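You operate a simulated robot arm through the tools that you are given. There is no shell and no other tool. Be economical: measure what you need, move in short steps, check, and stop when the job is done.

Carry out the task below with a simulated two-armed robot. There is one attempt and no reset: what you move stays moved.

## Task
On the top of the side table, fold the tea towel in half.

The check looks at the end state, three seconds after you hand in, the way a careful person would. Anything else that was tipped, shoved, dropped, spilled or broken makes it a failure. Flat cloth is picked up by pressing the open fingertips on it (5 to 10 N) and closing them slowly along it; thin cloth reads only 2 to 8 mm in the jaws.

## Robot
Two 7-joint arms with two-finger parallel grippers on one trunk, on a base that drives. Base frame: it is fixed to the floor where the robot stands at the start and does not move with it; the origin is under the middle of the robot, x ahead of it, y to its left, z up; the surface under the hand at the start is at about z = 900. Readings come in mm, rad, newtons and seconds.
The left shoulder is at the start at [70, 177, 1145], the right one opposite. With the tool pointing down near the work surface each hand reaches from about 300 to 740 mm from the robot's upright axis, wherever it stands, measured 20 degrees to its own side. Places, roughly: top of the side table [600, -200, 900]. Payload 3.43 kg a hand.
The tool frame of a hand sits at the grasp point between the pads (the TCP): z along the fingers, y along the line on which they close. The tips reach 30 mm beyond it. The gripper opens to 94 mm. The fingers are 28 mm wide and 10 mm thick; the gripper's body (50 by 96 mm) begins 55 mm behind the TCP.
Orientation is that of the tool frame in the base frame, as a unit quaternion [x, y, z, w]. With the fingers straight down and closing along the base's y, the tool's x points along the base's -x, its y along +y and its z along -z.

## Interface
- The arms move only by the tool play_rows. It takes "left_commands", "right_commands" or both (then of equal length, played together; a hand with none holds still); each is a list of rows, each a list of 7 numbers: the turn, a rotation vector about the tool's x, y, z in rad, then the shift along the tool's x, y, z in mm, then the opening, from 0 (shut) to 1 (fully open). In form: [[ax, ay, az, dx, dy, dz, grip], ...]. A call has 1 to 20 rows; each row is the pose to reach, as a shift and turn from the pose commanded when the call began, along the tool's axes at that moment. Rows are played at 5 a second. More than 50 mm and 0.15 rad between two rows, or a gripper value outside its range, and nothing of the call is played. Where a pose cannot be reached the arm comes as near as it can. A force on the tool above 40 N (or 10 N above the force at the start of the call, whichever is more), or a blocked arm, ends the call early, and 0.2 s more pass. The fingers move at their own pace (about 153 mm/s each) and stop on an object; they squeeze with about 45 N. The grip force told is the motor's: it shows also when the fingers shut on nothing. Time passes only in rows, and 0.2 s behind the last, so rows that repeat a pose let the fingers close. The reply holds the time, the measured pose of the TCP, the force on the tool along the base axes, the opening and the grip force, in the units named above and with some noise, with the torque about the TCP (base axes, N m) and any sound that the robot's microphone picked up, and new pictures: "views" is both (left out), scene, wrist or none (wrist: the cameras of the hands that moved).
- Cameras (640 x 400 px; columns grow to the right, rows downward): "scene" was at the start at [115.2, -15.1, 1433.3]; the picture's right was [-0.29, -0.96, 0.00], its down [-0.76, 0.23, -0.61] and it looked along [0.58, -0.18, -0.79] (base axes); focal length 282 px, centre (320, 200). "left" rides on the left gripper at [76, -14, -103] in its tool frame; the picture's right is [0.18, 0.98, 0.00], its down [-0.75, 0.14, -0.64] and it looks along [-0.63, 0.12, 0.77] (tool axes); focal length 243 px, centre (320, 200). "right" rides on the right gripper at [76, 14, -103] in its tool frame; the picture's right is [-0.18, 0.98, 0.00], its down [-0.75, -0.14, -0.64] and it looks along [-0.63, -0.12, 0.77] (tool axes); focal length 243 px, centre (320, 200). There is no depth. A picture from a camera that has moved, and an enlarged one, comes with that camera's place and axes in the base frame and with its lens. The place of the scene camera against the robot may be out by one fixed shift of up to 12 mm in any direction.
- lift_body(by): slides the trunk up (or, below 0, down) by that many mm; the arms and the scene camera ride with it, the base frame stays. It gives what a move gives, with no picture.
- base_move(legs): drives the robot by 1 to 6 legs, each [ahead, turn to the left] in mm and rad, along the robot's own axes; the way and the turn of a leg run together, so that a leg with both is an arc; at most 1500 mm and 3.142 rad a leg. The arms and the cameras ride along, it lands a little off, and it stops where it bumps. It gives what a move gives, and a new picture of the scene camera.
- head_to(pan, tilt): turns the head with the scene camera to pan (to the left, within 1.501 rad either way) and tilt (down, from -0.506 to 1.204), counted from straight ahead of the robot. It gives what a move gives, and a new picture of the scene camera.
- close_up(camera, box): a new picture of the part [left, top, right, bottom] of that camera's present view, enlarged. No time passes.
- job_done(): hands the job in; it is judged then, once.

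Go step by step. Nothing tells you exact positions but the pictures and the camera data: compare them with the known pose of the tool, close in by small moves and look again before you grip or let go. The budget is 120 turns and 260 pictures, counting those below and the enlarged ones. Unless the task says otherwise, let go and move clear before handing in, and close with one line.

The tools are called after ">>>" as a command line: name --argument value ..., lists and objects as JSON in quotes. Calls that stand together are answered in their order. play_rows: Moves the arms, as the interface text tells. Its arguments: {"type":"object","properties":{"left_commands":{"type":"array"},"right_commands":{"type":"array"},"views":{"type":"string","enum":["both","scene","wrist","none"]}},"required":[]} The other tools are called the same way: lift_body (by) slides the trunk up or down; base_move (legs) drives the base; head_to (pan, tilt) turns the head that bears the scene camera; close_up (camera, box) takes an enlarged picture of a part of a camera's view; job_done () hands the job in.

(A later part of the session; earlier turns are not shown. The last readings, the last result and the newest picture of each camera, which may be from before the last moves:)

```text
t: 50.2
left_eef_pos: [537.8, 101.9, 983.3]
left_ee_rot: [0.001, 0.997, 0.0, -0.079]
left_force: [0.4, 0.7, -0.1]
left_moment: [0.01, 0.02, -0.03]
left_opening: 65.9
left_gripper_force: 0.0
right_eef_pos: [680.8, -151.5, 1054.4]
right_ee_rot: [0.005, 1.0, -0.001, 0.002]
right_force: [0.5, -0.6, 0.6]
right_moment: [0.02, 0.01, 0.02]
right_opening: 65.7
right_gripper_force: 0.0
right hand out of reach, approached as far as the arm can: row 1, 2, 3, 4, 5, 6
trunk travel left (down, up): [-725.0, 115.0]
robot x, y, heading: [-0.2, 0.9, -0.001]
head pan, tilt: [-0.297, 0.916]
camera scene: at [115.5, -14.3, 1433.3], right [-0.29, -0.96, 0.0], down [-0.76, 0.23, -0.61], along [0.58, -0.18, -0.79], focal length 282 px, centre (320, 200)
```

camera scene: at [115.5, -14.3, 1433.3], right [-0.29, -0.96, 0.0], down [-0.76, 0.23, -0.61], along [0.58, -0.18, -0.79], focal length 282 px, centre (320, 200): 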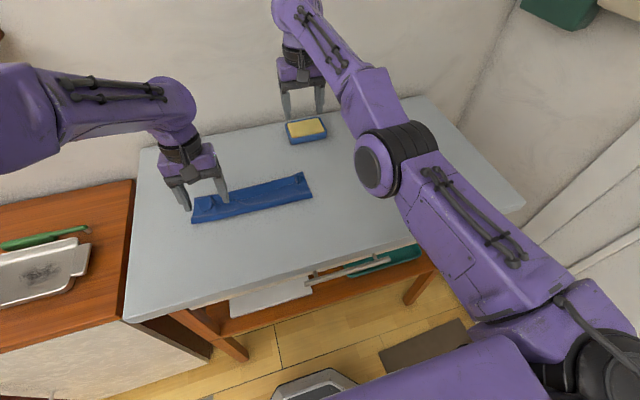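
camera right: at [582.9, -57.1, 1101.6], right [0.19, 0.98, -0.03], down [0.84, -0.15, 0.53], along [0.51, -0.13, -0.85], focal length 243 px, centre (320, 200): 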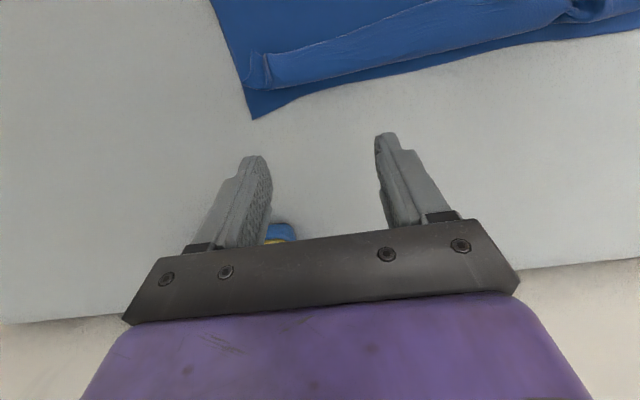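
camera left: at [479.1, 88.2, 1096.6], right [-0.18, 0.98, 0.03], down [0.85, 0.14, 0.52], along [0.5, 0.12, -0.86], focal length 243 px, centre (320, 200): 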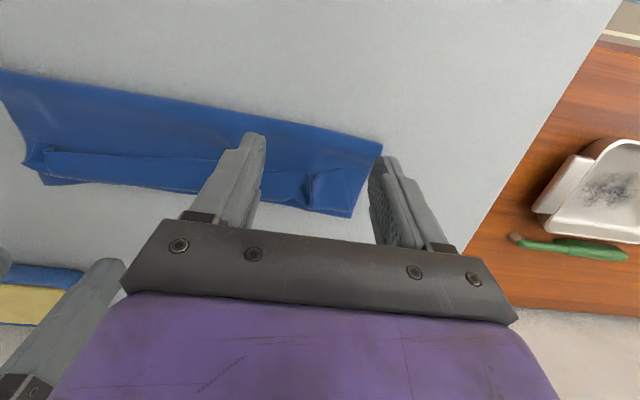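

>>> play_rows --right_commands '[[0, 0, 0, 10, 0, 0, 0.7], [0, 0, 0, 20, 0, 0, 0.7], [0, 0, 0, 30, 0, 0, 0.7], [0, 0, 0, 40, 0, 0, 0.7], [0, 0, 0, 50, 0, 0, 0.7], [0, 0, 0, 60, 0, 0, 0.7], [0, 0, 0, 60, 0, 0, 0.7]]' --views "none"

```text
t: 51.8
left_eef_pos: [538.2, 101.5, 982.0]
left_ee_rot: [0.001, 0.997, 0.0, -0.079]
left_force: [-0.9, 0.3, -0.1]
left_moment: [0.01, -0.01, -0.01]
left_opening: 65.9
left_gripper_force: 0.0
right_eef_pos: [679.0, -144.1, 1061.5]
right_ee_rot: [0.005, 1.0, -0.001, 0.001]
right_force: [0.3, -0.4, -0.4]
right_moment: [0.0, -0.01, -0.03]
right_opening: 65.6
right_gripper_force: 0.0
right hand out of reach, approached as far as the arm can: row 1, 2, 3, 4, 5, 6, 7
trunk travel left (down, up): [-725.0, 115.0]
robot x, y, heading: [0.2, 4.1, -0.005]
head pan, tilt: [-0.297, 0.916]
```

The elbow has swung inward. Untilting recovered it earlier, so I'll tilt the tips forward now.

>>> play_rows --right_commands '[[0, -0.1, 0, 0, 0, 0, 0.7], [0, -0.2, 0, 0, 0, 0, 0.7], [0, -0.3, 0, 0, 0, 0, 0.7], [0, -0.4, 0, 0, 0, 0, 0.7], [0, -0.4, 0, 0, 0, 0, 0.7]]' --views "scene"

```text
t: 53.0
left_eef_pos: [538.0, 101.4, 982.4]
left_ee_rot: [0.0, 0.997, 0.0, -0.08]
left_force: [0.0, 0.5, 0.1]
left_moment: [0.01, 0.04, 0.0]
left_opening: 65.7
left_gripper_force: 0.0
right_eef_pos: [750.5, -132.6, 1071.9]
right_ee_rot: [0.005, 0.979, -0.002, 0.202]
right_force: [-0.4, -0.3, 0.2]
right_moment: [-0.03, -0.04, 0.02]
right_opening: 65.8
right_gripper_force: 0.1
right hand out of reach, approached as far as the arm can: row 1, 2, 3, 4, 5
trunk travel left (down, up): [-725.0, 115.0]
robot x, y, heading: [1.5, -1.2, 0.004]
head pan, tilt: [-0.297, 0.916]
camera scene: at [115.5, -15.1, 1433.3], right [-0.29, -0.96, 0.0], down [-0.76, 0.23, -0.61], along [0.58, -0.18, -0.79], focal length 282 px, centre (320, 200)
```

scene: 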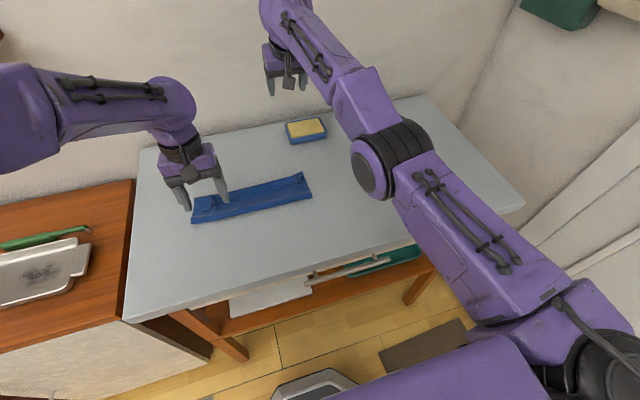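

The wrist stays at a fixed distance from the shoulder, so the elbow seems to be on the wrong side of straight. I'll level the hand, stretch the arm out and then pull back so the elbow can re-bend the proper way.

>>> play_rows --right_commands '[[0, 0.1, 0, 0, -10, 0, 0.7], [0, 0.2, 0, 0, -20, 0, 0.7], [0, 0.3, 0, 0, -30, 0, 0.7], [0, 0.4, 0, 0, -40, 0, 0.7], [0, 0.4, 0, -18, -40, 8, 0.7], [0, 0.4, 0, -37, -40, 16, 0.7], [0, 0.4, 0, -55, -40, 24, 0.7], [0, 0.4, 0, -55, -40, 24, 0.7]]' --views "scene"

```text
t: 54.8
left_eef_pos: [538.2, 102.4, 983.6]
left_ee_rot: [0.001, 0.997, 0.0, -0.079]
left_force: [0.8, -0.4, -0.3]
left_moment: [-0.01, 0.0, 0.0]
left_opening: 65.7
left_gripper_force: 0.0
right_eef_pos: [685.6, -182.0, 1060.4]
right_ee_rot: [0.006, 1.0, -0.001, 0.003]
right_force: [-0.4, -0.1, -0.3]
right_moment: [-0.03, -0.05, 0.01]
right_opening: 65.9
right_gripper_force: 0.1
right hand out of reach, approached as far as the arm can: row 1, 2, 3, 4, 5, 6, 7, 8
trunk travel left (down, up): [-725.0, 115.0]
robot x, y, heading: [1.6, 0.7, -0.001]
head pan, tilt: [-0.297, 0.916]
camera scene: at [115.8, -14.6, 1433.2], right [-0.29, -0.96, 0.0], down [-0.76, 0.23, -0.61], along [0.58, -0.18, -0.79], focal length 282 px, centre (320, 200)
```

scene: 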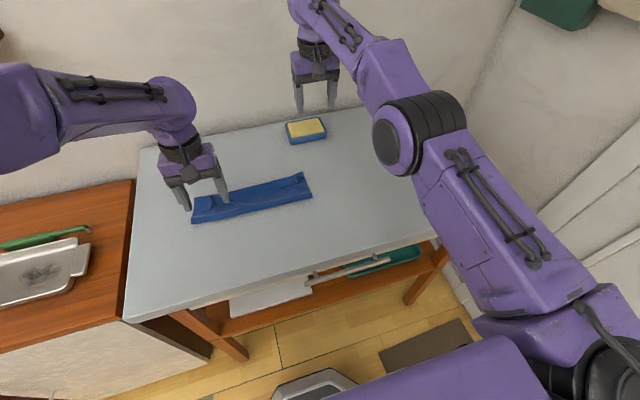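

The right arm is fully straight and the small steps can't bend it. I'll command a large retreat at this safe height to break the singular posture.

>>> play_rows --right_commands '[[0, 0, 0, 40, 0, 0, 0.7], [0, 0, 0, 80, 0, 0, 0.7], [0, 0, 0, 120, 0, 0, 0.7], [0, 0, 0, 160, 0, 0, 0.7], [0, 0, 0, 200, 0, 0, 0.7], [0, 0, 0, 240, 0, 0, 0.7], [0, 0, 0, 240, 0, 0, 0.7], [0, 0, 0, 240, 0, 0, 0.7]]' --views "none"

```text
t: 56.6
left_eef_pos: [538.0, 101.6, 982.7]
left_ee_rot: [0.001, 0.997, 0.0, -0.08]
left_force: [0.1, 0.5, 0.1]
left_moment: [-0.01, 0.01, 0.01]
left_opening: 65.7
left_gripper_force: 0.2
right_eef_pos: [447.1, -182.7, 1058.1]
right_ee_rot: [0.005, 1.0, -0.002, 0.002]
right_force: [-0.7, 0.2, 0.1]
right_moment: [0.0, 0.01, -0.01]
right_opening: 65.7
right_gripper_force: 0.1
trunk travel left (down, up): [-725.0, 115.0]
robot x, y, heading: [0.1, -1.4, -0.005]
head pan, tilt: [-0.297, 0.916]
```

The arm is free again. I'll move the right hand to its hover behind the hem.

>>> play_rows --right_commands '[[0, 0.02, 0, -22, 17, 14, 0.7], [0, 0.04, 0, -45, 34, 29, 0.7], [0, 0.06, 0, -68, 51, 44, 0.7], [0, 0.08, 0, -90, 69, 58, 0.7], [0, 0.1, 0, -110, 86, 73, 0.7], [0, 0.1, 0, -110, 86, 73, 0.7]]'

>>> close_up --camera "scene" --box '[160, 130, 360, 250]'

```text
t: 58.0
left_eef_pos: [538.5, 102.2, 983.3]
left_ee_rot: [0.0, 0.997, -0.001, -0.078]
left_force: [0.1, 0.3, 0.1]
left_moment: [0.0, 0.0, 0.01]
left_opening: 65.8
left_gripper_force: 0.1
right_eef_pos: [558.8, -97.8, 985.9]
right_ee_rot: [0.006, 0.999, -0.001, -0.047]
right_force: [0.5, -0.3, 0.3]
right_moment: [0.0, -0.01, -0.04]
right_opening: 65.5
right_gripper_force: 0.0
trunk travel left (down, up): [-725.0, 115.0]
robot x, y, heading: [4.1, -0.3, -0.006]
head pan, tilt: [-0.297, 0.916]
camera scene: at [114.5, -15.4, 1433.4], right [-0.29, -0.96, 0.0], down [-0.76, 0.23, -0.61], along [0.58, -0.18, -0.79], focal length 282 px, centre (320, 200)
camera right: at [492.8, -81.9, 1095.4], right [0.19, 0.98, -0.02], down [0.81, -0.15, 0.57], along [0.56, -0.13, -0.82], focal length 243 px, centre (320, 200)
```

scene: 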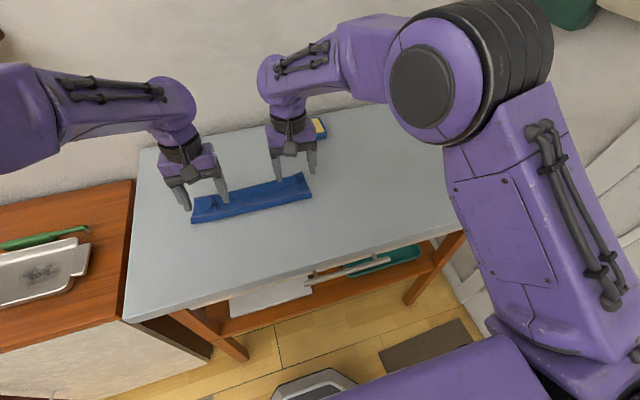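
right: 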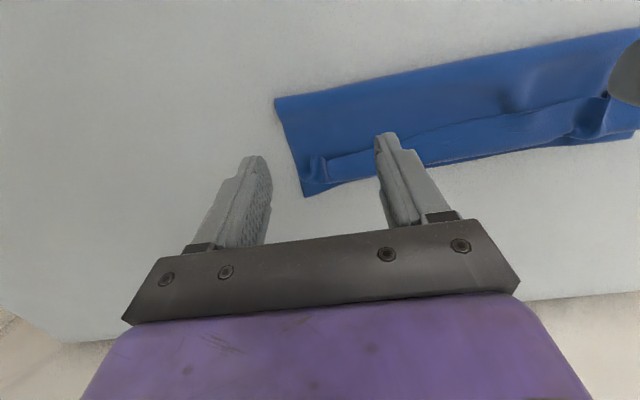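

```text
3.20 times, centred on (260, 190) of scene
camera zoom: at [114.5, -15.4, 1433.4], right [-0.29, -0.96, 0.0], down [-0.76, 0.23, -0.61], along [0.58, -0.18, -0.79], focal length 901 px, centre (512, 232)
```

zoom: 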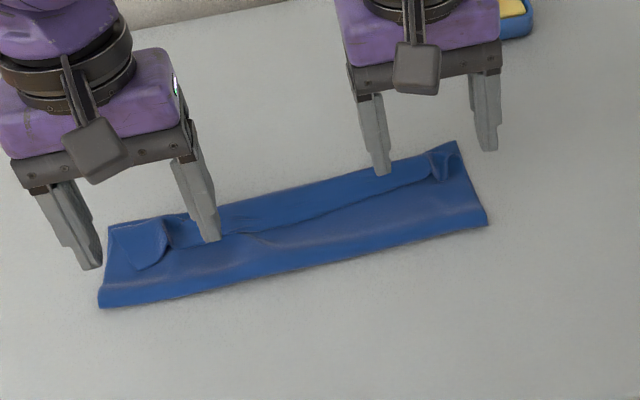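

The right hand should be a bit further inward. I'll narrow the fingers to about 47 mm and lower both to just above the top layer, behind the hem edge.

>>> play_rows --left_commands '[[0, 0, 0, -2, 0, 14, 0.5], [0, 0, 0, -4, 0, 28, 0.5], [0, 0, 0, -6.5, 0, 41, 0.5], [0, 0, 0, -6.5, 0, 41, 0.5]]' --right_commands '[[0, 0, 0, -1.5, 5, 15, 0.5], [0, 0, 0, -3, 10, 30, 0.5], [0, 0, 0, -4.5, 10, 44, 0.5], [0, 0, 0, -4.5, 10, 44, 0.5]]' --views "wrist"

>>> close_up --camera "scene" --box '[160, 130, 360, 250]'

```text
t: 59.0
left_eef_pos: [537.8, 103.1, 942.0]
left_ee_rot: [0.001, 0.997, 0.0, -0.079]
left_force: [-0.4, 0.3, 0.7]
left_moment: [0.0, -0.04, 0.01]
left_opening: 46.8
left_gripper_force: 0.1
right_eef_pos: [557.5, -87.3, 941.3]
right_ee_rot: [0.005, 0.999, -0.001, -0.047]
right_force: [-0.2, 0.2, -0.6]
right_moment: [0.02, -0.01, 0.01]
right_opening: 47.3
right_gripper_force: 0.1
trunk travel left (down, up): [-725.0, 115.0]
robot x, y, heading: [0.3, -1.7, -0.003]
head pan, tilt: [-0.297, 0.916]
camera right: at [493.3, -72.5, 1050.3], right [0.19, 0.98, -0.02], down [0.81, -0.15, 0.57], along [0.55, -0.13, -0.82], focal length 243 px, centre (320, 200)
camera left: at [479.1, 88.3, 1055.2], right [-0.18, 0.98, 0.03], down [0.85, 0.14, 0.52], along [0.5, 0.12, -0.86], focal length 243 px, centre (320, 200)
```

right: 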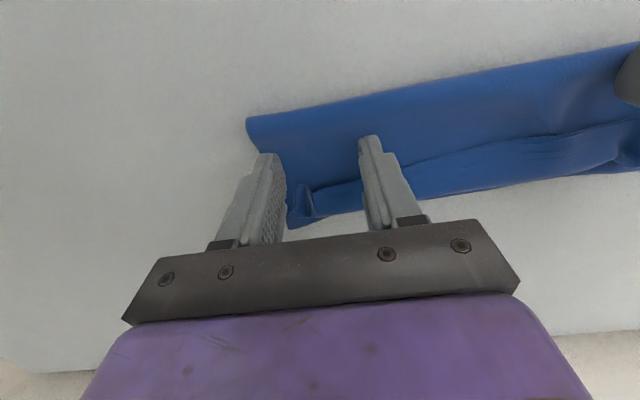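
left: 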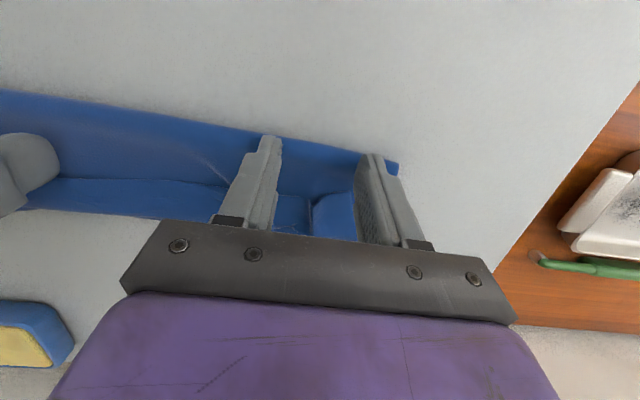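

```text
3.20 times, centred on (260, 190) of scene
camera zoom: at [115.2, -14.9, 1433.3], right [-0.29, -0.96, 0.0], down [-0.76, 0.23, -0.61], along [0.58, -0.18, -0.79], focal length 901 px, centre (512, 232)
```

zoom: 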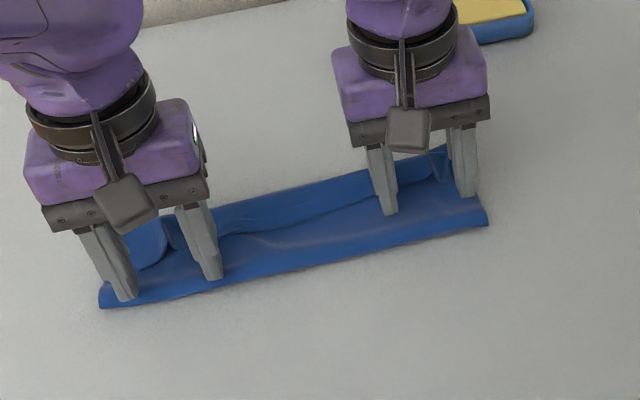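

Both hands are positioned behind the hem edge. I'll drop 3.5 mm and push forward slowly halfway.

>>> play_rows --left_commands '[[0, 0, 0, -0.5, 0, 3.5, 0.5], [0, 0, 0, -8, 0, 2.3, 0.5], [0, 0, 0, -15, 0, 1.2, 0.5], [0, 0, 0, -22, 0, 0.1, 0.5], [0, 0, 0, -29, 0, -1, 0.5], [0, 0, 0, -35, 0, -2, 0.5], [0, 0, 0, -42, 0, -3.1, 0.5]]' --right_commands '[[0, 0, 0, -0.4, 0, 3.5, 0.5], [0, 0, 0, -4, 0, 3.1, 0.5], [0, 0, 0, -8, 0, 2.7, 0.5], [0, 0, 0, -12, 0, 2.3, 0.5], [0, 0, 0, -16, 0, 1.9, 0.5], [0, 0, 0, -20, 0, 1.5, 0.5], [0, 0, 0, -25, 0, 1, 0.5]]' --views "wrist"

>>> close_up --camera "scene" --box '[160, 130, 360, 250]'

```text
t: 60.6
left_eef_pos: [581.6, 102.1, 938.1]
left_ee_rot: [0.0, 0.997, 0.0, -0.079]
left_force: [-0.3, 0.0, -0.2]
left_moment: [0.01, -0.02, 0.0]
left_opening: 47.0
left_gripper_force: 0.1
right_eef_pos: [582.8, -87.8, 937.4]
right_ee_rot: [0.005, 0.999, -0.001, -0.047]
right_force: [0.2, 0.4, 0.6]
right_moment: [0.01, -0.04, 0.02]
right_opening: 47.0
right_gripper_force: 0.1
trunk travel left (down, up): [-725.0, 115.0]
robot x, y, heading: [0.8, 2.4, -0.004]
head pan, tilt: [-0.297, 0.916]
camera right: at [518.3, -73.4, 1046.5], right [0.19, 0.98, -0.02], down [0.81, -0.15, 0.57], along [0.55, -0.13, -0.82], focal length 243 px, centre (320, 200)
camera left: at [521.9, 88.3, 1050.9], right [-0.18, 0.98, 0.03], down [0.85, 0.14, 0.51], along [0.5, 0.12, -0.86], focal length 243 px, centre (320, 200)
```

right: 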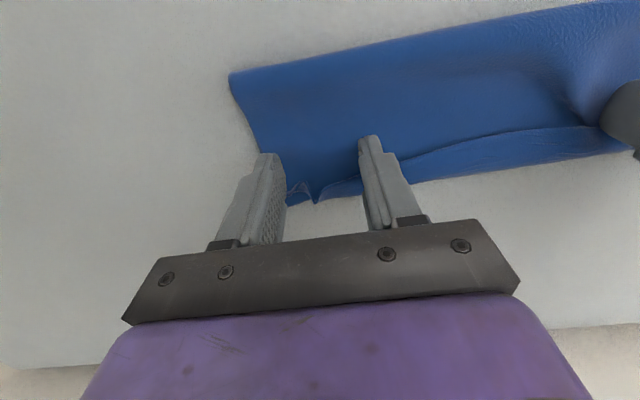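
left: 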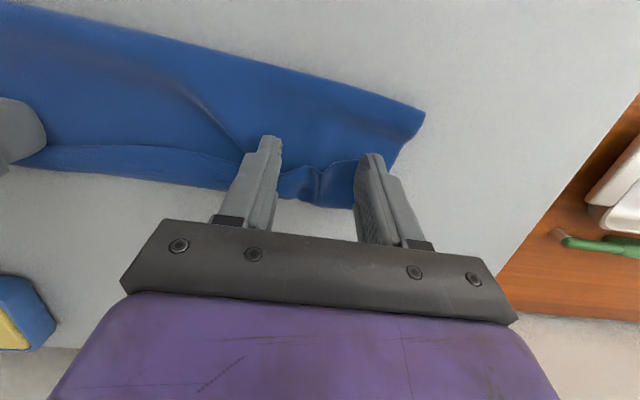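

```text
3.20 times, centred on (260, 190) of scene
camera zoom: at [116.3, -15.0, 1433.2], right [-0.29, -0.96, 0.0], down [-0.76, 0.23, -0.61], along [0.58, -0.18, -0.79], focal length 901 px, centre (512, 232)
```

zoom: 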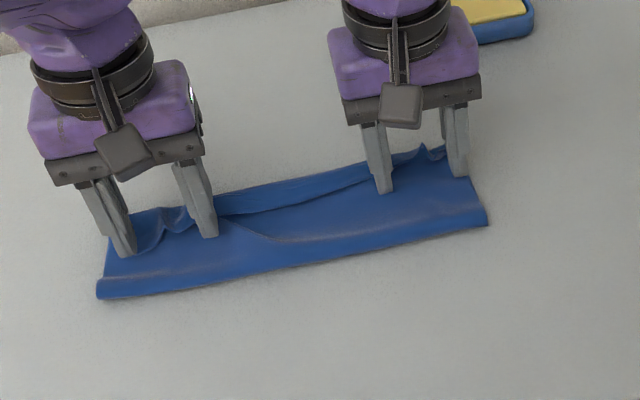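

The hem is being raised by the push with almost no force. I'll continue forward past the crease.

>>> play_rows --left_commands '[[0, 0, 0, -5, 0, -0.5, 0.5], [0, 0, 0, -10, 0, -1, 0.5], [0, 0, 0, -15, 0, -2, 0.5], [0, 0, 0, -20, 0, -2.5, 0.5], [0, 0, 0, -25, 0, -3, 0.5], [0, 0, 0, -31, 0, -4, 0.5]]' --right_commands '[[0, 0, 0, -5, 0, -0.4, 0.5], [0, 0, 0, -10, 0, -0.8, 0.5], [0, 0, 0, -15, 0, -1.2, 0.5], [0, 0, 0, -20, 0, -1.6, 0.5], [0, 0, 0, -25, 0, -2, 0.5], [0, 0, 0, -30, 0, -2.5, 0.5]]' --views "wrist"

>>> close_up --camera "scene" --box '[160, 130, 360, 250]'

```text
t: 62.0
left_eef_pos: [611.5, 100.8, 936.4]
left_ee_rot: [0.001, 0.997, -0.001, -0.079]
left_force: [0.0, -0.5, -1.1]
left_moment: [0.02, 0.0, 0.01]
left_opening: 46.9
left_gripper_force: 0.1
right_eef_pos: [612.7, -87.7, 937.9]
right_ee_rot: [0.006, 0.999, -0.002, -0.048]
right_force: [0.9, 0.5, 0.6]
right_moment: [-0.01, 0.01, -0.02]
right_opening: 46.9
right_gripper_force: 0.1
trunk travel left (down, up): [-725.0, 115.0]
robot x, y, heading: [2.6, 1.2, 0.001]
head pan, tilt: [-0.297, 0.916]
camera right: at [548.2, -73.5, 1046.5], right [0.19, 0.98, -0.02], down [0.81, -0.15, 0.57], along [0.55, -0.13, -0.82], focal length 243 px, centre (320, 200)
camera left: at [552.9, 87.8, 1050.5], right [-0.18, 0.98, 0.03], down [0.85, 0.14, 0.52], along [0.5, 0.12, -0.86], focal length 243 px, centre (320, 200)
```

right: 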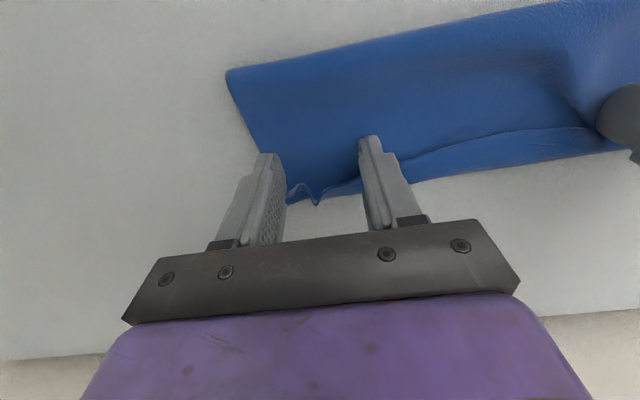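
left: 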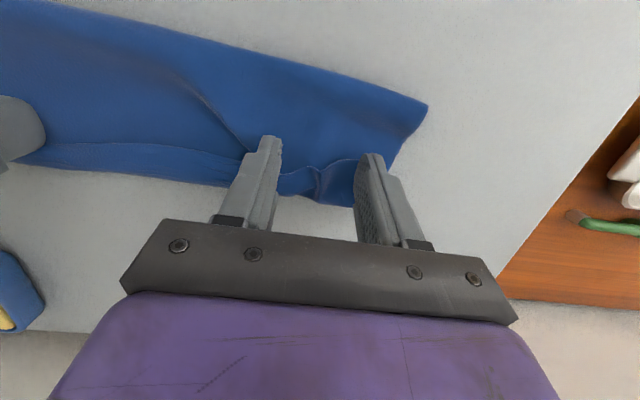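

```text
3.20 times, centred on (260, 190) of scene
camera zoom: at [116.1, -15.0, 1433.2], right [-0.29, -0.96, 0.0], down [-0.76, 0.23, -0.61], along [0.58, -0.18, -0.79], focal length 901 px, centre (512, 232)
```

zoom: 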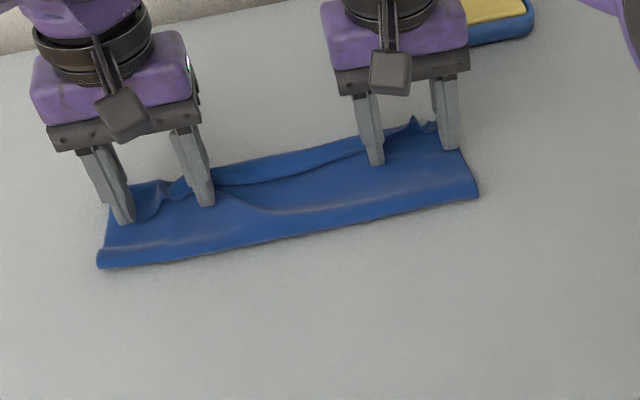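

The whole towel slid forward about 30 mm instead, because the table is slippery. I'll keep the right hand behind the hem and bring the left hand over to pin the body near the fold.

>>> play_rows --left_commands '[[0, 0, 0, 4, 0, -22, 0.3], [0, 0, 0, 7, 0, -44, 0], [0, -0.05, 0, 26, -25, -42, 0], [0, -0.1, 0, 45.6, -50, -38, 0], [0, -0.15, 0, 45.6, -70, -38, 0], [0, -0.15, 0, 42, -70, -15, 0], [0, -0.15, 0, 39, -70, 2, 0], [0, -0.15, 0, 39, -70, 2, 0]]' --views "scene"

>>> close_up --camera "scene" --box '[160, 130, 360, 250]'

```text
t: 63.8
left_eef_pos: [572.9, 31.0, 940.7]
left_ee_rot: [0.001, 1.0, 0.0, -0.003]
left_force: [-0.2, -0.5, 0.2]
left_moment: [0.01, -0.02, 0.03]
left_opening: 0.1
left_gripper_force: 32.7
right_eef_pos: [612.9, -88.3, 938.2]
right_ee_rot: [0.005, 0.999, -0.002, -0.048]
right_force: [0.7, -0.1, 0.0]
right_moment: [0.03, -0.03, -0.03]
right_opening: 47.2
right_gripper_force: 0.1
trunk travel left (down, up): [-725.0, 115.0]
robot x, y, heading: [-0.7, -0.6, -0.001]
head pan, tilt: [-0.297, 0.916]
camera scene: at [115.3, -15.2, 1433.3], right [-0.29, -0.96, 0.0], down [-0.76, 0.23, -0.61], along [0.58, -0.18, -0.79], focal length 282 px, centre (320, 200)
```

scene: 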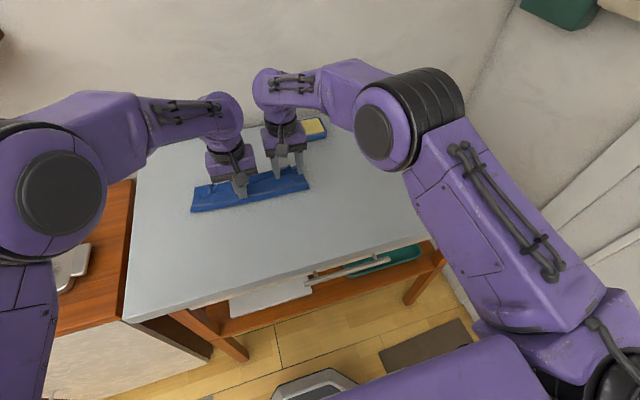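

```text
3.20 times, centred on (260, 190) of scene
camera zoom: at [115.3, -15.2, 1433.3], right [-0.29, -0.96, 0.0], down [-0.76, 0.23, -0.61], along [0.58, -0.18, -0.79], focal length 901 px, centre (512, 232)
```

zoom: 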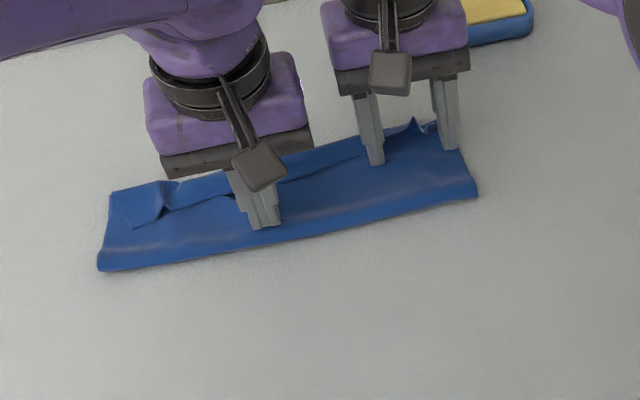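

The left hand is above the body near the fold. I'll press down in small steps until it reads roughly 10 N.

>>> play_rows --left_commands '[[0, 0, 0, 0, 0, 3, 0], [0, 0, 0, 0, 0, 6, 0], [0, 0, 0, 0, 0, 8, 0], [0, 0, 0, 0, 0, 9, 0], [0, 0, 0, 0, 0, 9, 0]]' --views "none"

```text
t: 65.0
left_eef_pos: [572.7, 31.7, 933.1]
left_ee_rot: [0.001, 1.0, 0.0, -0.003]
left_force: [0.2, 0.9, 3.7]
left_moment: [0.04, 0.0, -0.03]
left_opening: 0.0
left_gripper_force: 33.0
right_eef_pos: [613.3, -88.4, 937.8]
right_ee_rot: [0.005, 0.999, -0.002, -0.047]
right_force: [0.5, -0.4, -0.9]
right_moment: [0.02, 0.01, -0.04]
right_opening: 46.7
right_gripper_force: 0.0
trunk travel left (down, up): [-725.0, 115.0]
robot x, y, heading: [-0.7, 0.5, 0.002]
head pan, tilt: [-0.297, 0.916]
```

>>> play_rows --left_commands '[[0, 0, 0, 0, 0, 1.8, 0], [0, 0, 0, 0, 0, 1.8, 0], [0, 0, 0, 0, 0, 1.8, 0], [0, 0, 0, 0, 0, 1.8, 0], [0, 0, 0, 0, 0, 1.8, 0], [0, 0, 0, 0, 0, 1.8, 0], [0, 0, 0, 0, 0, 1.8, 0], [0, 0, 0, 0, 0, 1.8, 0]]' --right_commands '[[0, 0, 0, 0, 0, 0, 0.5], [0, 0, 0, -5, 0, 0, 0.5], [0, 0, 0, -10, 0, -0.5, 0.5], [0, 0, 0, -15, 0, -1, 0.5], [0, 0, 0, -20, 0, -1.5, 0.5], [0, 0, 0, -25, 0, -2, 0.5], [0, 0, 0, -30, 0, -2.5, 0.5], [0, 0, 0, -30, 0, -2.5, 0.5]]' --views "wrist"

>>> close_up --camera "scene" --box '[160, 130, 360, 250]'

```text
t: 66.8
left_eef_pos: [570.7, 31.7, 932.1]
left_ee_rot: [0.001, 1.0, 0.0, -0.003]
left_force: [2.9, 0.4, 23.9]
left_moment: [-0.01, -0.21, -0.01]
left_opening: 0.1
left_gripper_force: 33.0
right_eef_pos: [640.9, -87.4, 938.9]
right_ee_rot: [0.005, 0.999, -0.001, -0.046]
right_force: [-0.2, 0.2, 0.1]
right_moment: [0.0, 0.0, 0.0]
right_opening: 47.1
right_gripper_force: 0.0
trunk travel left (down, up): [-725.0, 115.0]
robot x, y, heading: [-0.8, -0.5, 0.005]
head pan, tilt: [-0.297, 0.916]
camera right: at [575.6, -73.6, 1047.7], right [0.19, 0.98, -0.02], down [0.81, -0.15, 0.57], along [0.56, -0.13, -0.82], focal length 243 px, centre (320, 200)
camera left: at [495.5, 17.7, 1035.1], right [-0.18, 0.98, 0.0], down [0.76, 0.14, 0.64], along [0.63, 0.12, -0.77], focal length 243 px, centre (320, 200)
```

right: 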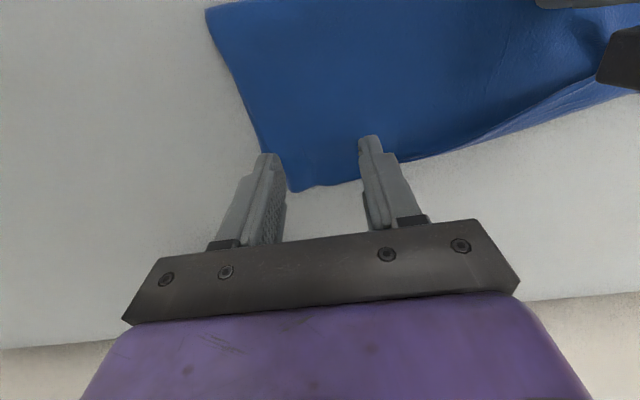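
left: 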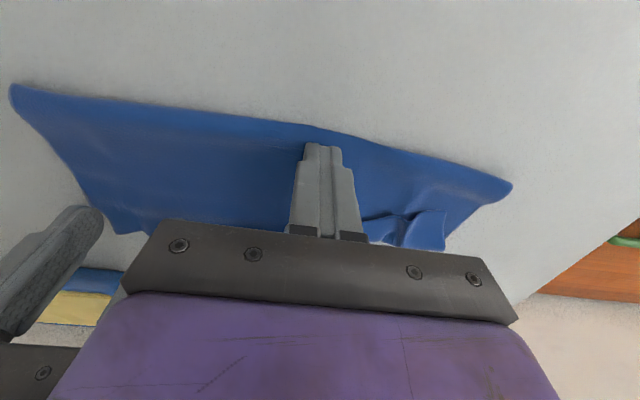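

```text
3.20 times, centred on (260, 190) of scene
camera zoom: at [112.9, -15.1, 1433.6], right [-0.29, -0.96, 0.0], down [-0.76, 0.23, -0.61], along [0.58, -0.18, -0.79], focal length 901 px, centre (512, 232)
```

zoom: 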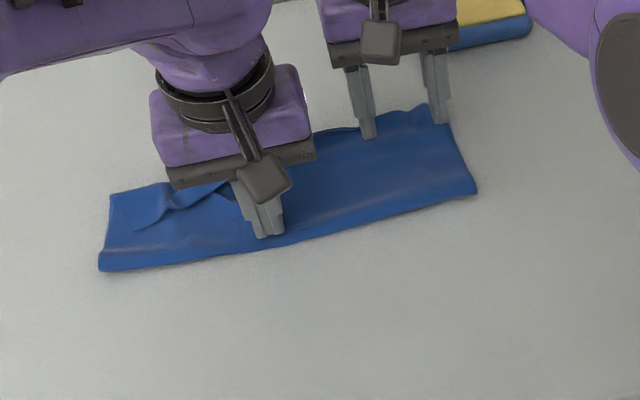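

The right half of the hem has unrolled. Now I'll swap roles: the right hand pins near the fold while the left hand gets behind the left part of the hem.

>>> play_rows --left_commands '[[0, 0, 0, 0, 0, -22, 0], [0, 0, 0, 0, 0, -45, 0.2], [0, 0.03, 0, 0, 24, -45, 0.5], [0, 0.06, 0, 0, 48, -45, 0.5], [0, 0.1, 0, 2, 71, -45, 0.5], [0, 0.1, 0, 2, 71, -25, 0.5], [0, 0.1, 0, 2, 71, -10, 0.5], [0, 0.1, 0, 2, 71, -10, 0.5]]' --right_commands '[[0, 0, 0, 2, 0, -22, 0.5], [0, 0, 0, 4, 0, -45, 0.3], [0, -0.03, 0, 24, 15, -43, 0], [0, -0.06, 0, 44, 30, -41, 0], [0, -0.095, 0, 64, 50, -39, 0], [0, -0.095, 0, 62, 50, -18, 0], [0, -0.095, 0, 60, 50, 4, 0], [0, -0.095, 0, 60, 50, 4, 0]]'

>>> close_up --camera "scene" --box '[160, 130, 360, 250]'

```text
t: 68.6
left_eef_pos: [570.3, 103.4, 940.5]
left_ee_rot: [0.0, 0.999, 0.0, -0.054]
left_force: [-0.5, 0.3, -0.6]
left_moment: [-0.04, 0.03, 0.03]
left_opening: 47.1
left_gripper_force: 0.0
right_eef_pos: [583.0, -38.0, 938.5]
right_ee_rot: [0.006, 1.0, -0.001, 0.002]
right_force: [-0.1, -0.3, -0.1]
right_moment: [-0.01, -0.03, 0.02]
right_opening: 0.3
right_gripper_force: 32.8
trunk travel left (down, up): [-725.0, 115.0]
robot x, y, heading: [2.5, 0.8, -0.002]
head pan, tilt: [-0.297, 0.916]
camera scene: at [114.5, -14.5, 1433.4], right [-0.29, -0.96, 0.0], down [-0.76, 0.23, -0.61], along [0.58, -0.18, -0.79], focal length 282 px, centre (320, 200)
camera right: at [508.0, -22.9, 1041.0], right [0.19, 0.98, 0.0], down [0.75, -0.15, 0.64], along [0.63, -0.13, -0.77], focal length 243 px, centre (320, 200)
camera left: at [505.7, 89.7, 1050.9], right [-0.18, 0.98, 0.02], down [0.82, 0.14, 0.56], along [0.55, 0.12, -0.83], focal length 243 px, centre (320, 200)
```

scene: 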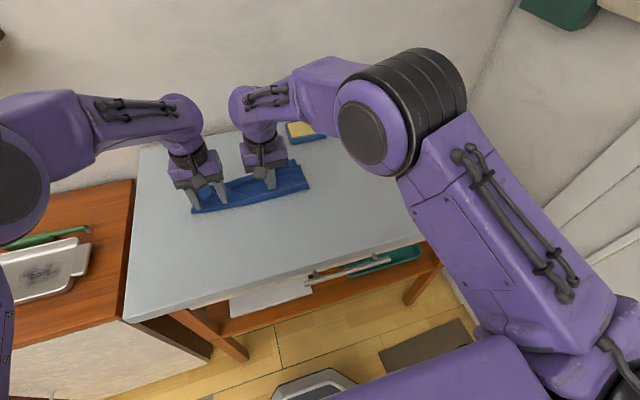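
right: 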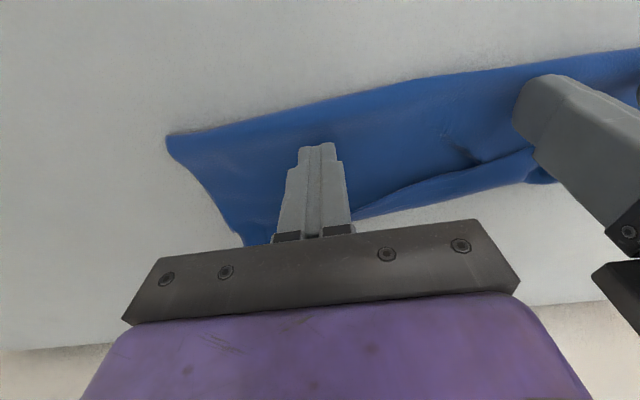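
left: 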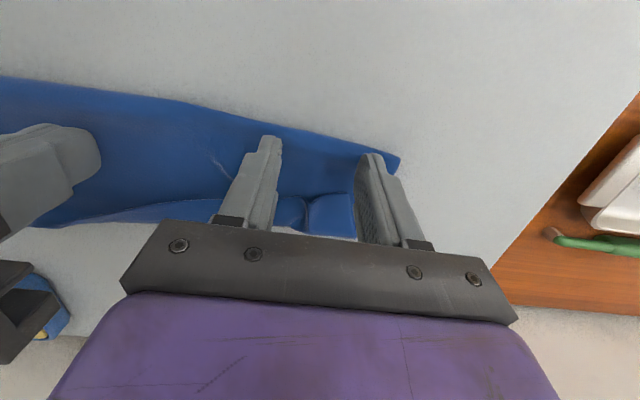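

```text
3.20 times, centred on (260, 190) of scene
camera zoom: at [114.5, -14.5, 1433.4], right [-0.29, -0.96, 0.0], down [-0.76, 0.23, -0.61], along [0.58, -0.18, -0.79], focal length 901 px, centre (512, 232)
```

zoom: 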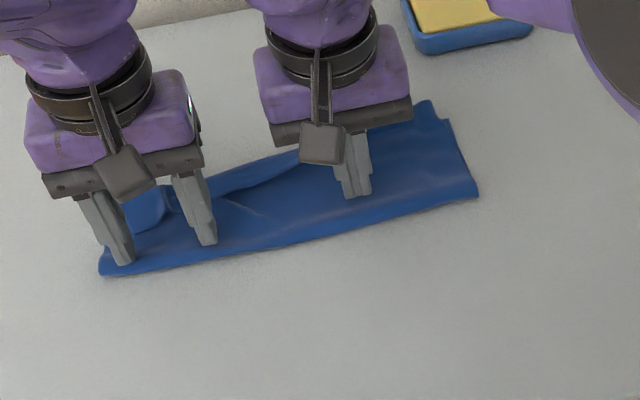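

Everything is lined up. I'll press with the right hand, then push with the left.

>>> play_rows --left_commands '[[0, 0, 0, 0, 0, 0, 0.5], [0, 0, 0, 0, 0, 1, 0.5], [0, 0, 0, 0, 0, 3, 0.5], [0, 0, 0, -8, 0, 2.2, 0.5], [0, 0, 0, -16, 0, 1.3, 0.5], [0, 0, 0, -24, 0, 0.5, 0.5], [0, 0, 0, -32, 0, -0.4, 0.5], [0, 0, 0, -40, 0, -1.3, 0.5], [0, 0, 0, -48, 0, -2.2, 0.5], [0, 0, 0, -55, 0, -3, 0.5], [0, 0, 0, -62, 0, -3.7, 0.5], [0, 0, 0, -68, 0, -4.4, 0.5]]' --right_commands '[[0, 0, 0, 0, 0, 3, 0], [0, 0, 0, 0, 0, 5.5, 0], [0, 0, 0, 0, 0, 7, 0], [0, 0, 0, 0, 0, 7.3, 0], [0, 0, 0, 0, 0, 7.3, 0], [0, 0, 0, 0, 0, 7.3, 0], [0, 0, 0, 0, 0, 7.3, 0], [0, 0, 0, 0, 0, 7.3, 0], [0, 0, 0, 0, 0, 7.3, 0], [0, 0, 0, 0, 0, 7.3, 0], [0, 0, 0, 0, 0, 7.3, 0], [0, 0, 0, 0, 0, 7.3, 0]]' --views "wrist"

>>> close_up --camera "scene" --box '[160, 130, 360, 250]'

```text
t: 71.2
left_eef_pos: [638.9, 102.3, 937.7]
left_ee_rot: [0.001, 0.999, 0.001, -0.054]
left_force: [-0.4, 0.2, 0.3]
left_moment: [-0.02, 0.01, 0.0]
left_opening: 47.3
left_gripper_force: 0.1
right_eef_pos: [584.3, -36.9, 931.5]
right_ee_rot: [0.005, 1.0, -0.001, 0.0]
right_force: [0.4, 0.2, 4.7]
right_moment: [0.01, -0.04, 0.06]
right_opening: 0.1
right_gripper_force: 33.3
trunk travel left (down, up): [-725.0, 115.0]
robot x, y, heading: [2.3, 3.6, -0.003]
head pan, tilt: [-0.297, 0.916]
camera right: at [508.1, -22.9, 1033.9], right [0.19, 0.98, 0.0], down [0.75, -0.15, 0.64], along [0.63, -0.13, -0.77], focal length 243 px, centre (320, 200)
camera left: at [573.9, 88.9, 1048.3], right [-0.18, 0.98, 0.02], down [0.82, 0.14, 0.56], along [0.55, 0.12, -0.83], focal length 243 px, centre (320, 200)
```

right: 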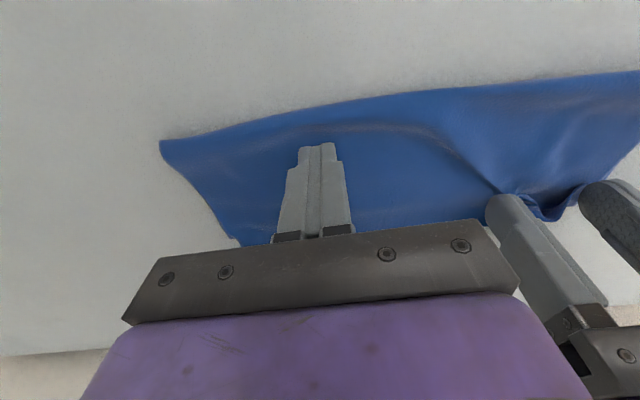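
left: 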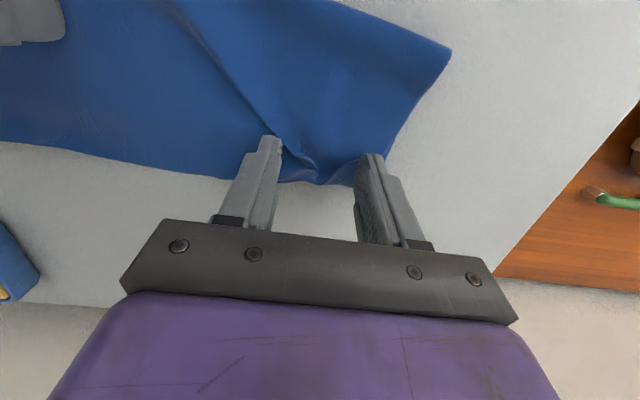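

```text
3.20 times, centred on (260, 190) of scene
camera zoom: at [115.1, -14.8, 1433.4], right [-0.29, -0.96, 0.0], down [-0.76, 0.23, -0.61], along [0.58, -0.18, -0.79], focal length 901 px, centre (512, 232)
```

zoom: 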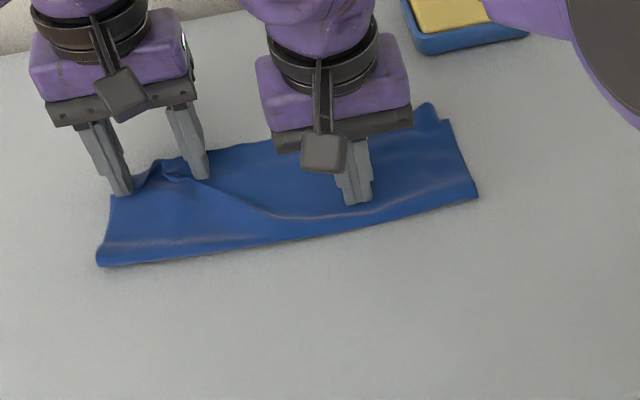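

It is almost out; the left end still curls slightly. I'll push the left hand another 14 mm.

>>> play_rows --left_commands '[[0, 0, 0, -5, 0, -0.5, 0.5], [0, 0, 0, -10, 0, -1, 0.5], [0, 0, 0, -14, 0, -1.5, 0.5], [0, 0, 0, -14, 0, -1.5, 0.5]]' --views "wrist"

>>> close_up --camera "left" --box '[80, 0, 480, 250]'

```text
t: 72.2
left_eef_pos: [652.9, 102.5, 936.9]
left_ee_rot: [0.001, 0.999, 0.001, -0.054]
left_force: [0.2, -0.5, 0.0]
left_moment: [0.0, -0.01, 0.0]
left_opening: 46.8
left_gripper_force: 0.0
right_eef_pos: [582.1, -38.0, 931.3]
right_ee_rot: [0.006, 1.0, -0.001, 0.001]
right_force: [0.6, 0.8, 5.2]
right_moment: [0.0, -0.01, -0.03]
right_opening: 0.0
right_gripper_force: 33.1
trunk travel left (down, up): [-725.0, 115.0]
robot x, y, heading: [1.0, 4.0, -0.004]
head pan, tilt: [-0.297, 0.916]
camera left: at [587.6, 88.7, 1048.1], right [-0.18, 0.98, 0.02], down [0.82, 0.14, 0.56], along [0.55, 0.12, -0.83], focal length 243 px, centre (320, 200)
```

left: 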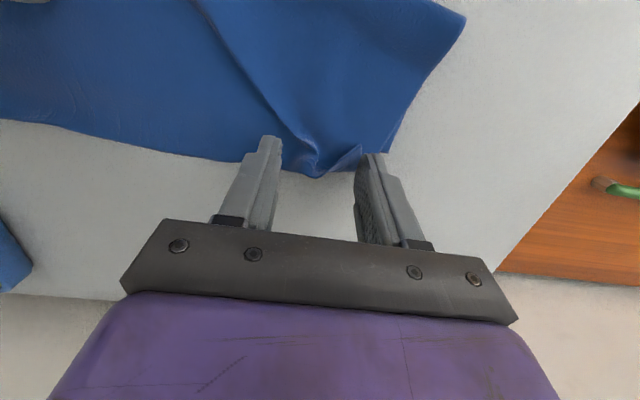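

```text
1.60 times, centred on (280, 125) of left
camera zoom: at [587.6, 88.7, 1048.1], right [-0.18, 0.98, 0.02], down [0.82, 0.14, 0.56], along [0.55, 0.12, -0.83], focal length 388 px, centre (384, 320)
```

zoom: 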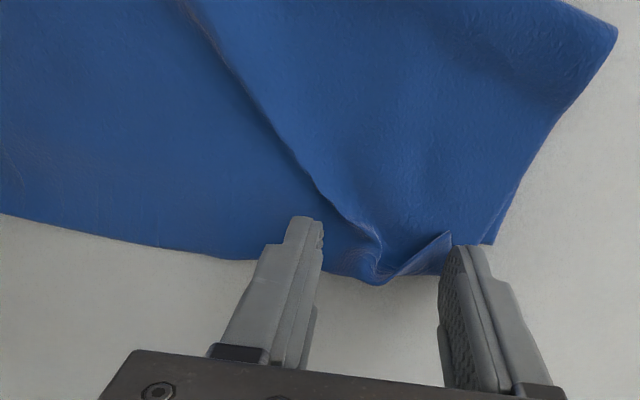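

The hem is out except for a small pucker near the left corner. I'll lift both hands clear, back toward the robot, and take a look.

>>> play_rows --left_commands '[[0, 0, 0, 0, 0, -20, 0.5], [0, 0, 0, 3, 0, -50, 0.5], [0, 0, 0, 30, 30, -85, 0.5], [0, 0, 0, 60, 60, -110, 0.5], [0, 0, 0, 90, 80, -110, 0.5], [0, 0, 0, 125, 80, -110, 0.5]]' --right_commands '[[0, 0, 0, 0, 0, -20, 0], [0, 0, 0, 0, 0, -50, 0], [0, 0, 0, 20, -30, -80, 0], [0, 0, 0, 40, -60, -110, 0], [0, 0, 0, 60, -90, -110, 0], [0, 0, 0, 80, -120, -110, 0]]' --views "both"

>>> close_up --camera "scene" --box '[170, 120, 350, 230]'

```text
refused: row 3 steps farther than a row can; nothing moved
```

```text
3.56 times, centred on (260, 175) of scene
camera zoom: at [114.9, -14.9, 1433.3], right [-0.29, -0.96, 0.0], down [-0.76, 0.23, -0.61], along [0.58, -0.18, -0.79], focal length 1001 px, centre (533, 289)
```

zoom: 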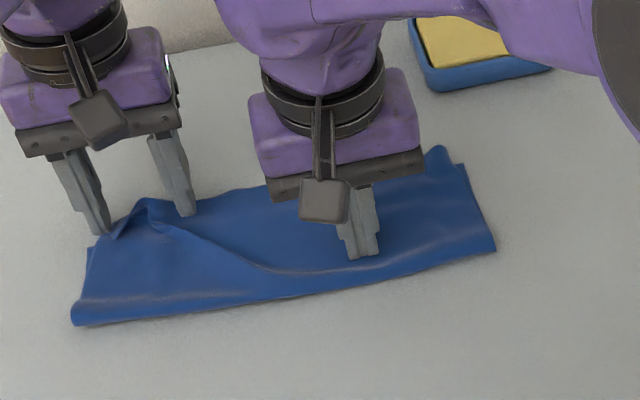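

>>> play_rows --left_commands '[[0, 0, 0, 0, 0, -20, 0.5], [0, 0, 0, 3, 0, -50, 0.5], [0, 0, 0, 20, 15, -80, 0.5], [0, 0, 0, 45, 35, -105, 0.5], [0, 0, 0, 75, 60, -110, 0.5], [0, 0, 0, 110, 75, -110, 0.5]]' --right_commands '[[0, 0, 0, 0, 0, -20, 0], [0, 0, 0, 0, 0, -50, 0], [0, 0, 0, 15, -20, -75, 0], [0, 0, 0, 30, -45, -100, 0], [0, 0, 0, 50, -80, -110, 0], [0, 0, 0, 80, -110, -110, 0]]' --views "both"

>>> close_up --camera "scene" --box '[170, 120, 350, 230]'

```text
t: 73.6
left_eef_pos: [551.7, 177.8, 1061.4]
left_ee_rot: [0.0, 0.999, 0.001, -0.051]
left_force: [-0.2, -0.5, 0.8]
left_moment: [0.01, -0.02, -0.01]
left_opening: 46.9
left_gripper_force: 0.0
right_eef_pos: [499.1, -147.9, 1042.6]
right_ee_rot: [0.005, 1.0, -0.002, 0.001]
right_force: [-0.4, 0.2, 0.4]
right_moment: [0.01, -0.06, -0.02]
right_opening: 0.0
right_gripper_force: 33.6
trunk travel left (down, up): [-725.0, 115.0]
robot x, y, heading: [-0.8, 0.5, -0.002]
head pan, tilt: [-0.297, 0.916]
camera scene: at [111.0, -16.0, 1433.6], right [-0.29, -0.96, 0.0], down [-0.76, 0.23, -0.61], along [0.58, -0.18, -0.79], focal length 282 px, centre (320, 200)
camera right: at [423.7, -132.8, 1145.5], right [0.19, 0.98, 0.0], down [0.75, -0.15, 0.65], along [0.63, -0.13, -0.76], focal length 243 px, centre (320, 200)
camera left: at [485.4, 163.9, 1171.1], right [-0.18, 0.98, 0.02], down [0.82, 0.14, 0.56], along [0.55, 0.12, -0.83], focal length 243 px, centre (320, 200)
```

scene: 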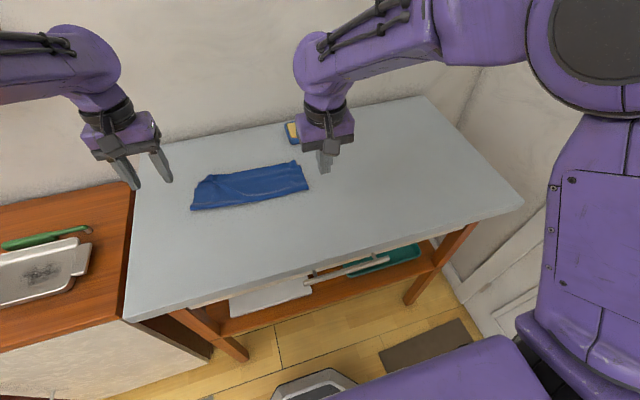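
right: 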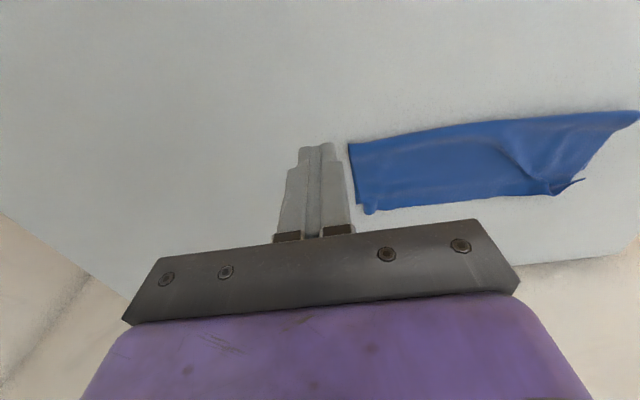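
left: 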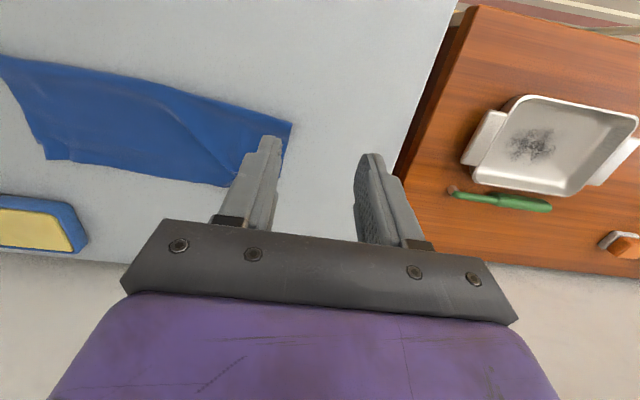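

```text
3.56 times, centred on (260, 175) of scene
camera zoom: at [111.0, -16.0, 1433.6], right [-0.29, -0.96, 0.0], down [-0.76, 0.23, -0.61], along [0.58, -0.18, -0.79], focal length 1001 px, centre (533, 289)
```

zoom: 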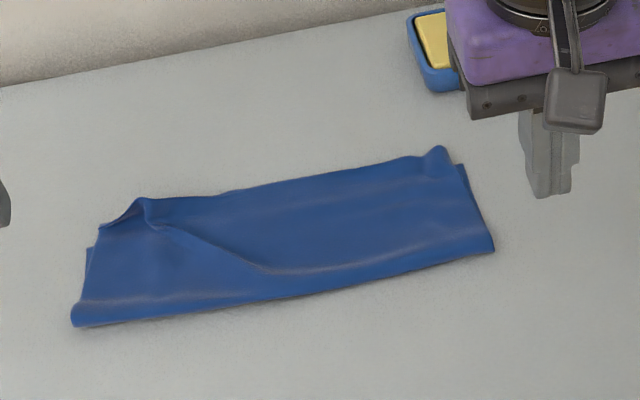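

The hem is out and the towel is folded. A pucker remains near the left far corner, so I'll zoom in from both wrist cameras.

>>> close_up --camera "left" --box '[0, 20, 320, 220]'

>>> close_up --camera "right" --box '[330, 80, 640, 240]'

```text
2.00 times, centred on (160, 120) of left
camera zoom: at [485.4, 163.9, 1171.1], right [-0.18, 0.98, 0.02], down [0.82, 0.14, 0.56], along [0.55, 0.12, -0.83], focal length 485 px, centre (640, 360)
```

zoom: 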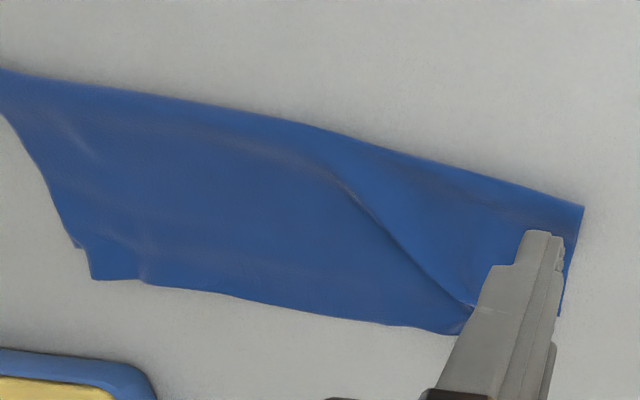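

```text
2.06 times, centred on (485, 160) of right
camera zoom: at [423.7, -132.8, 1145.5], right [0.19, 0.98, 0.0], down [0.75, -0.15, 0.65], along [0.63, -0.13, -0.76], focal length 501 px, centre (-21, 283)
```

zoom: 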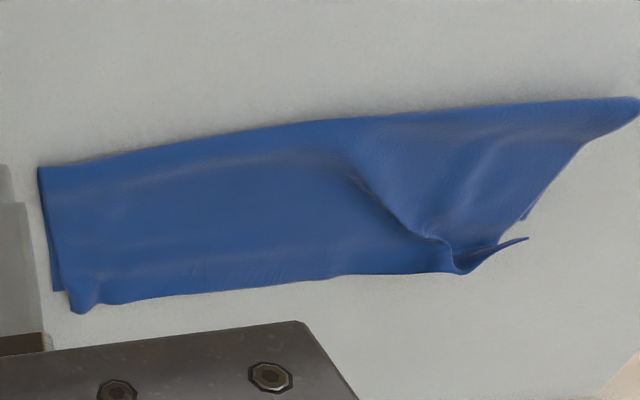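

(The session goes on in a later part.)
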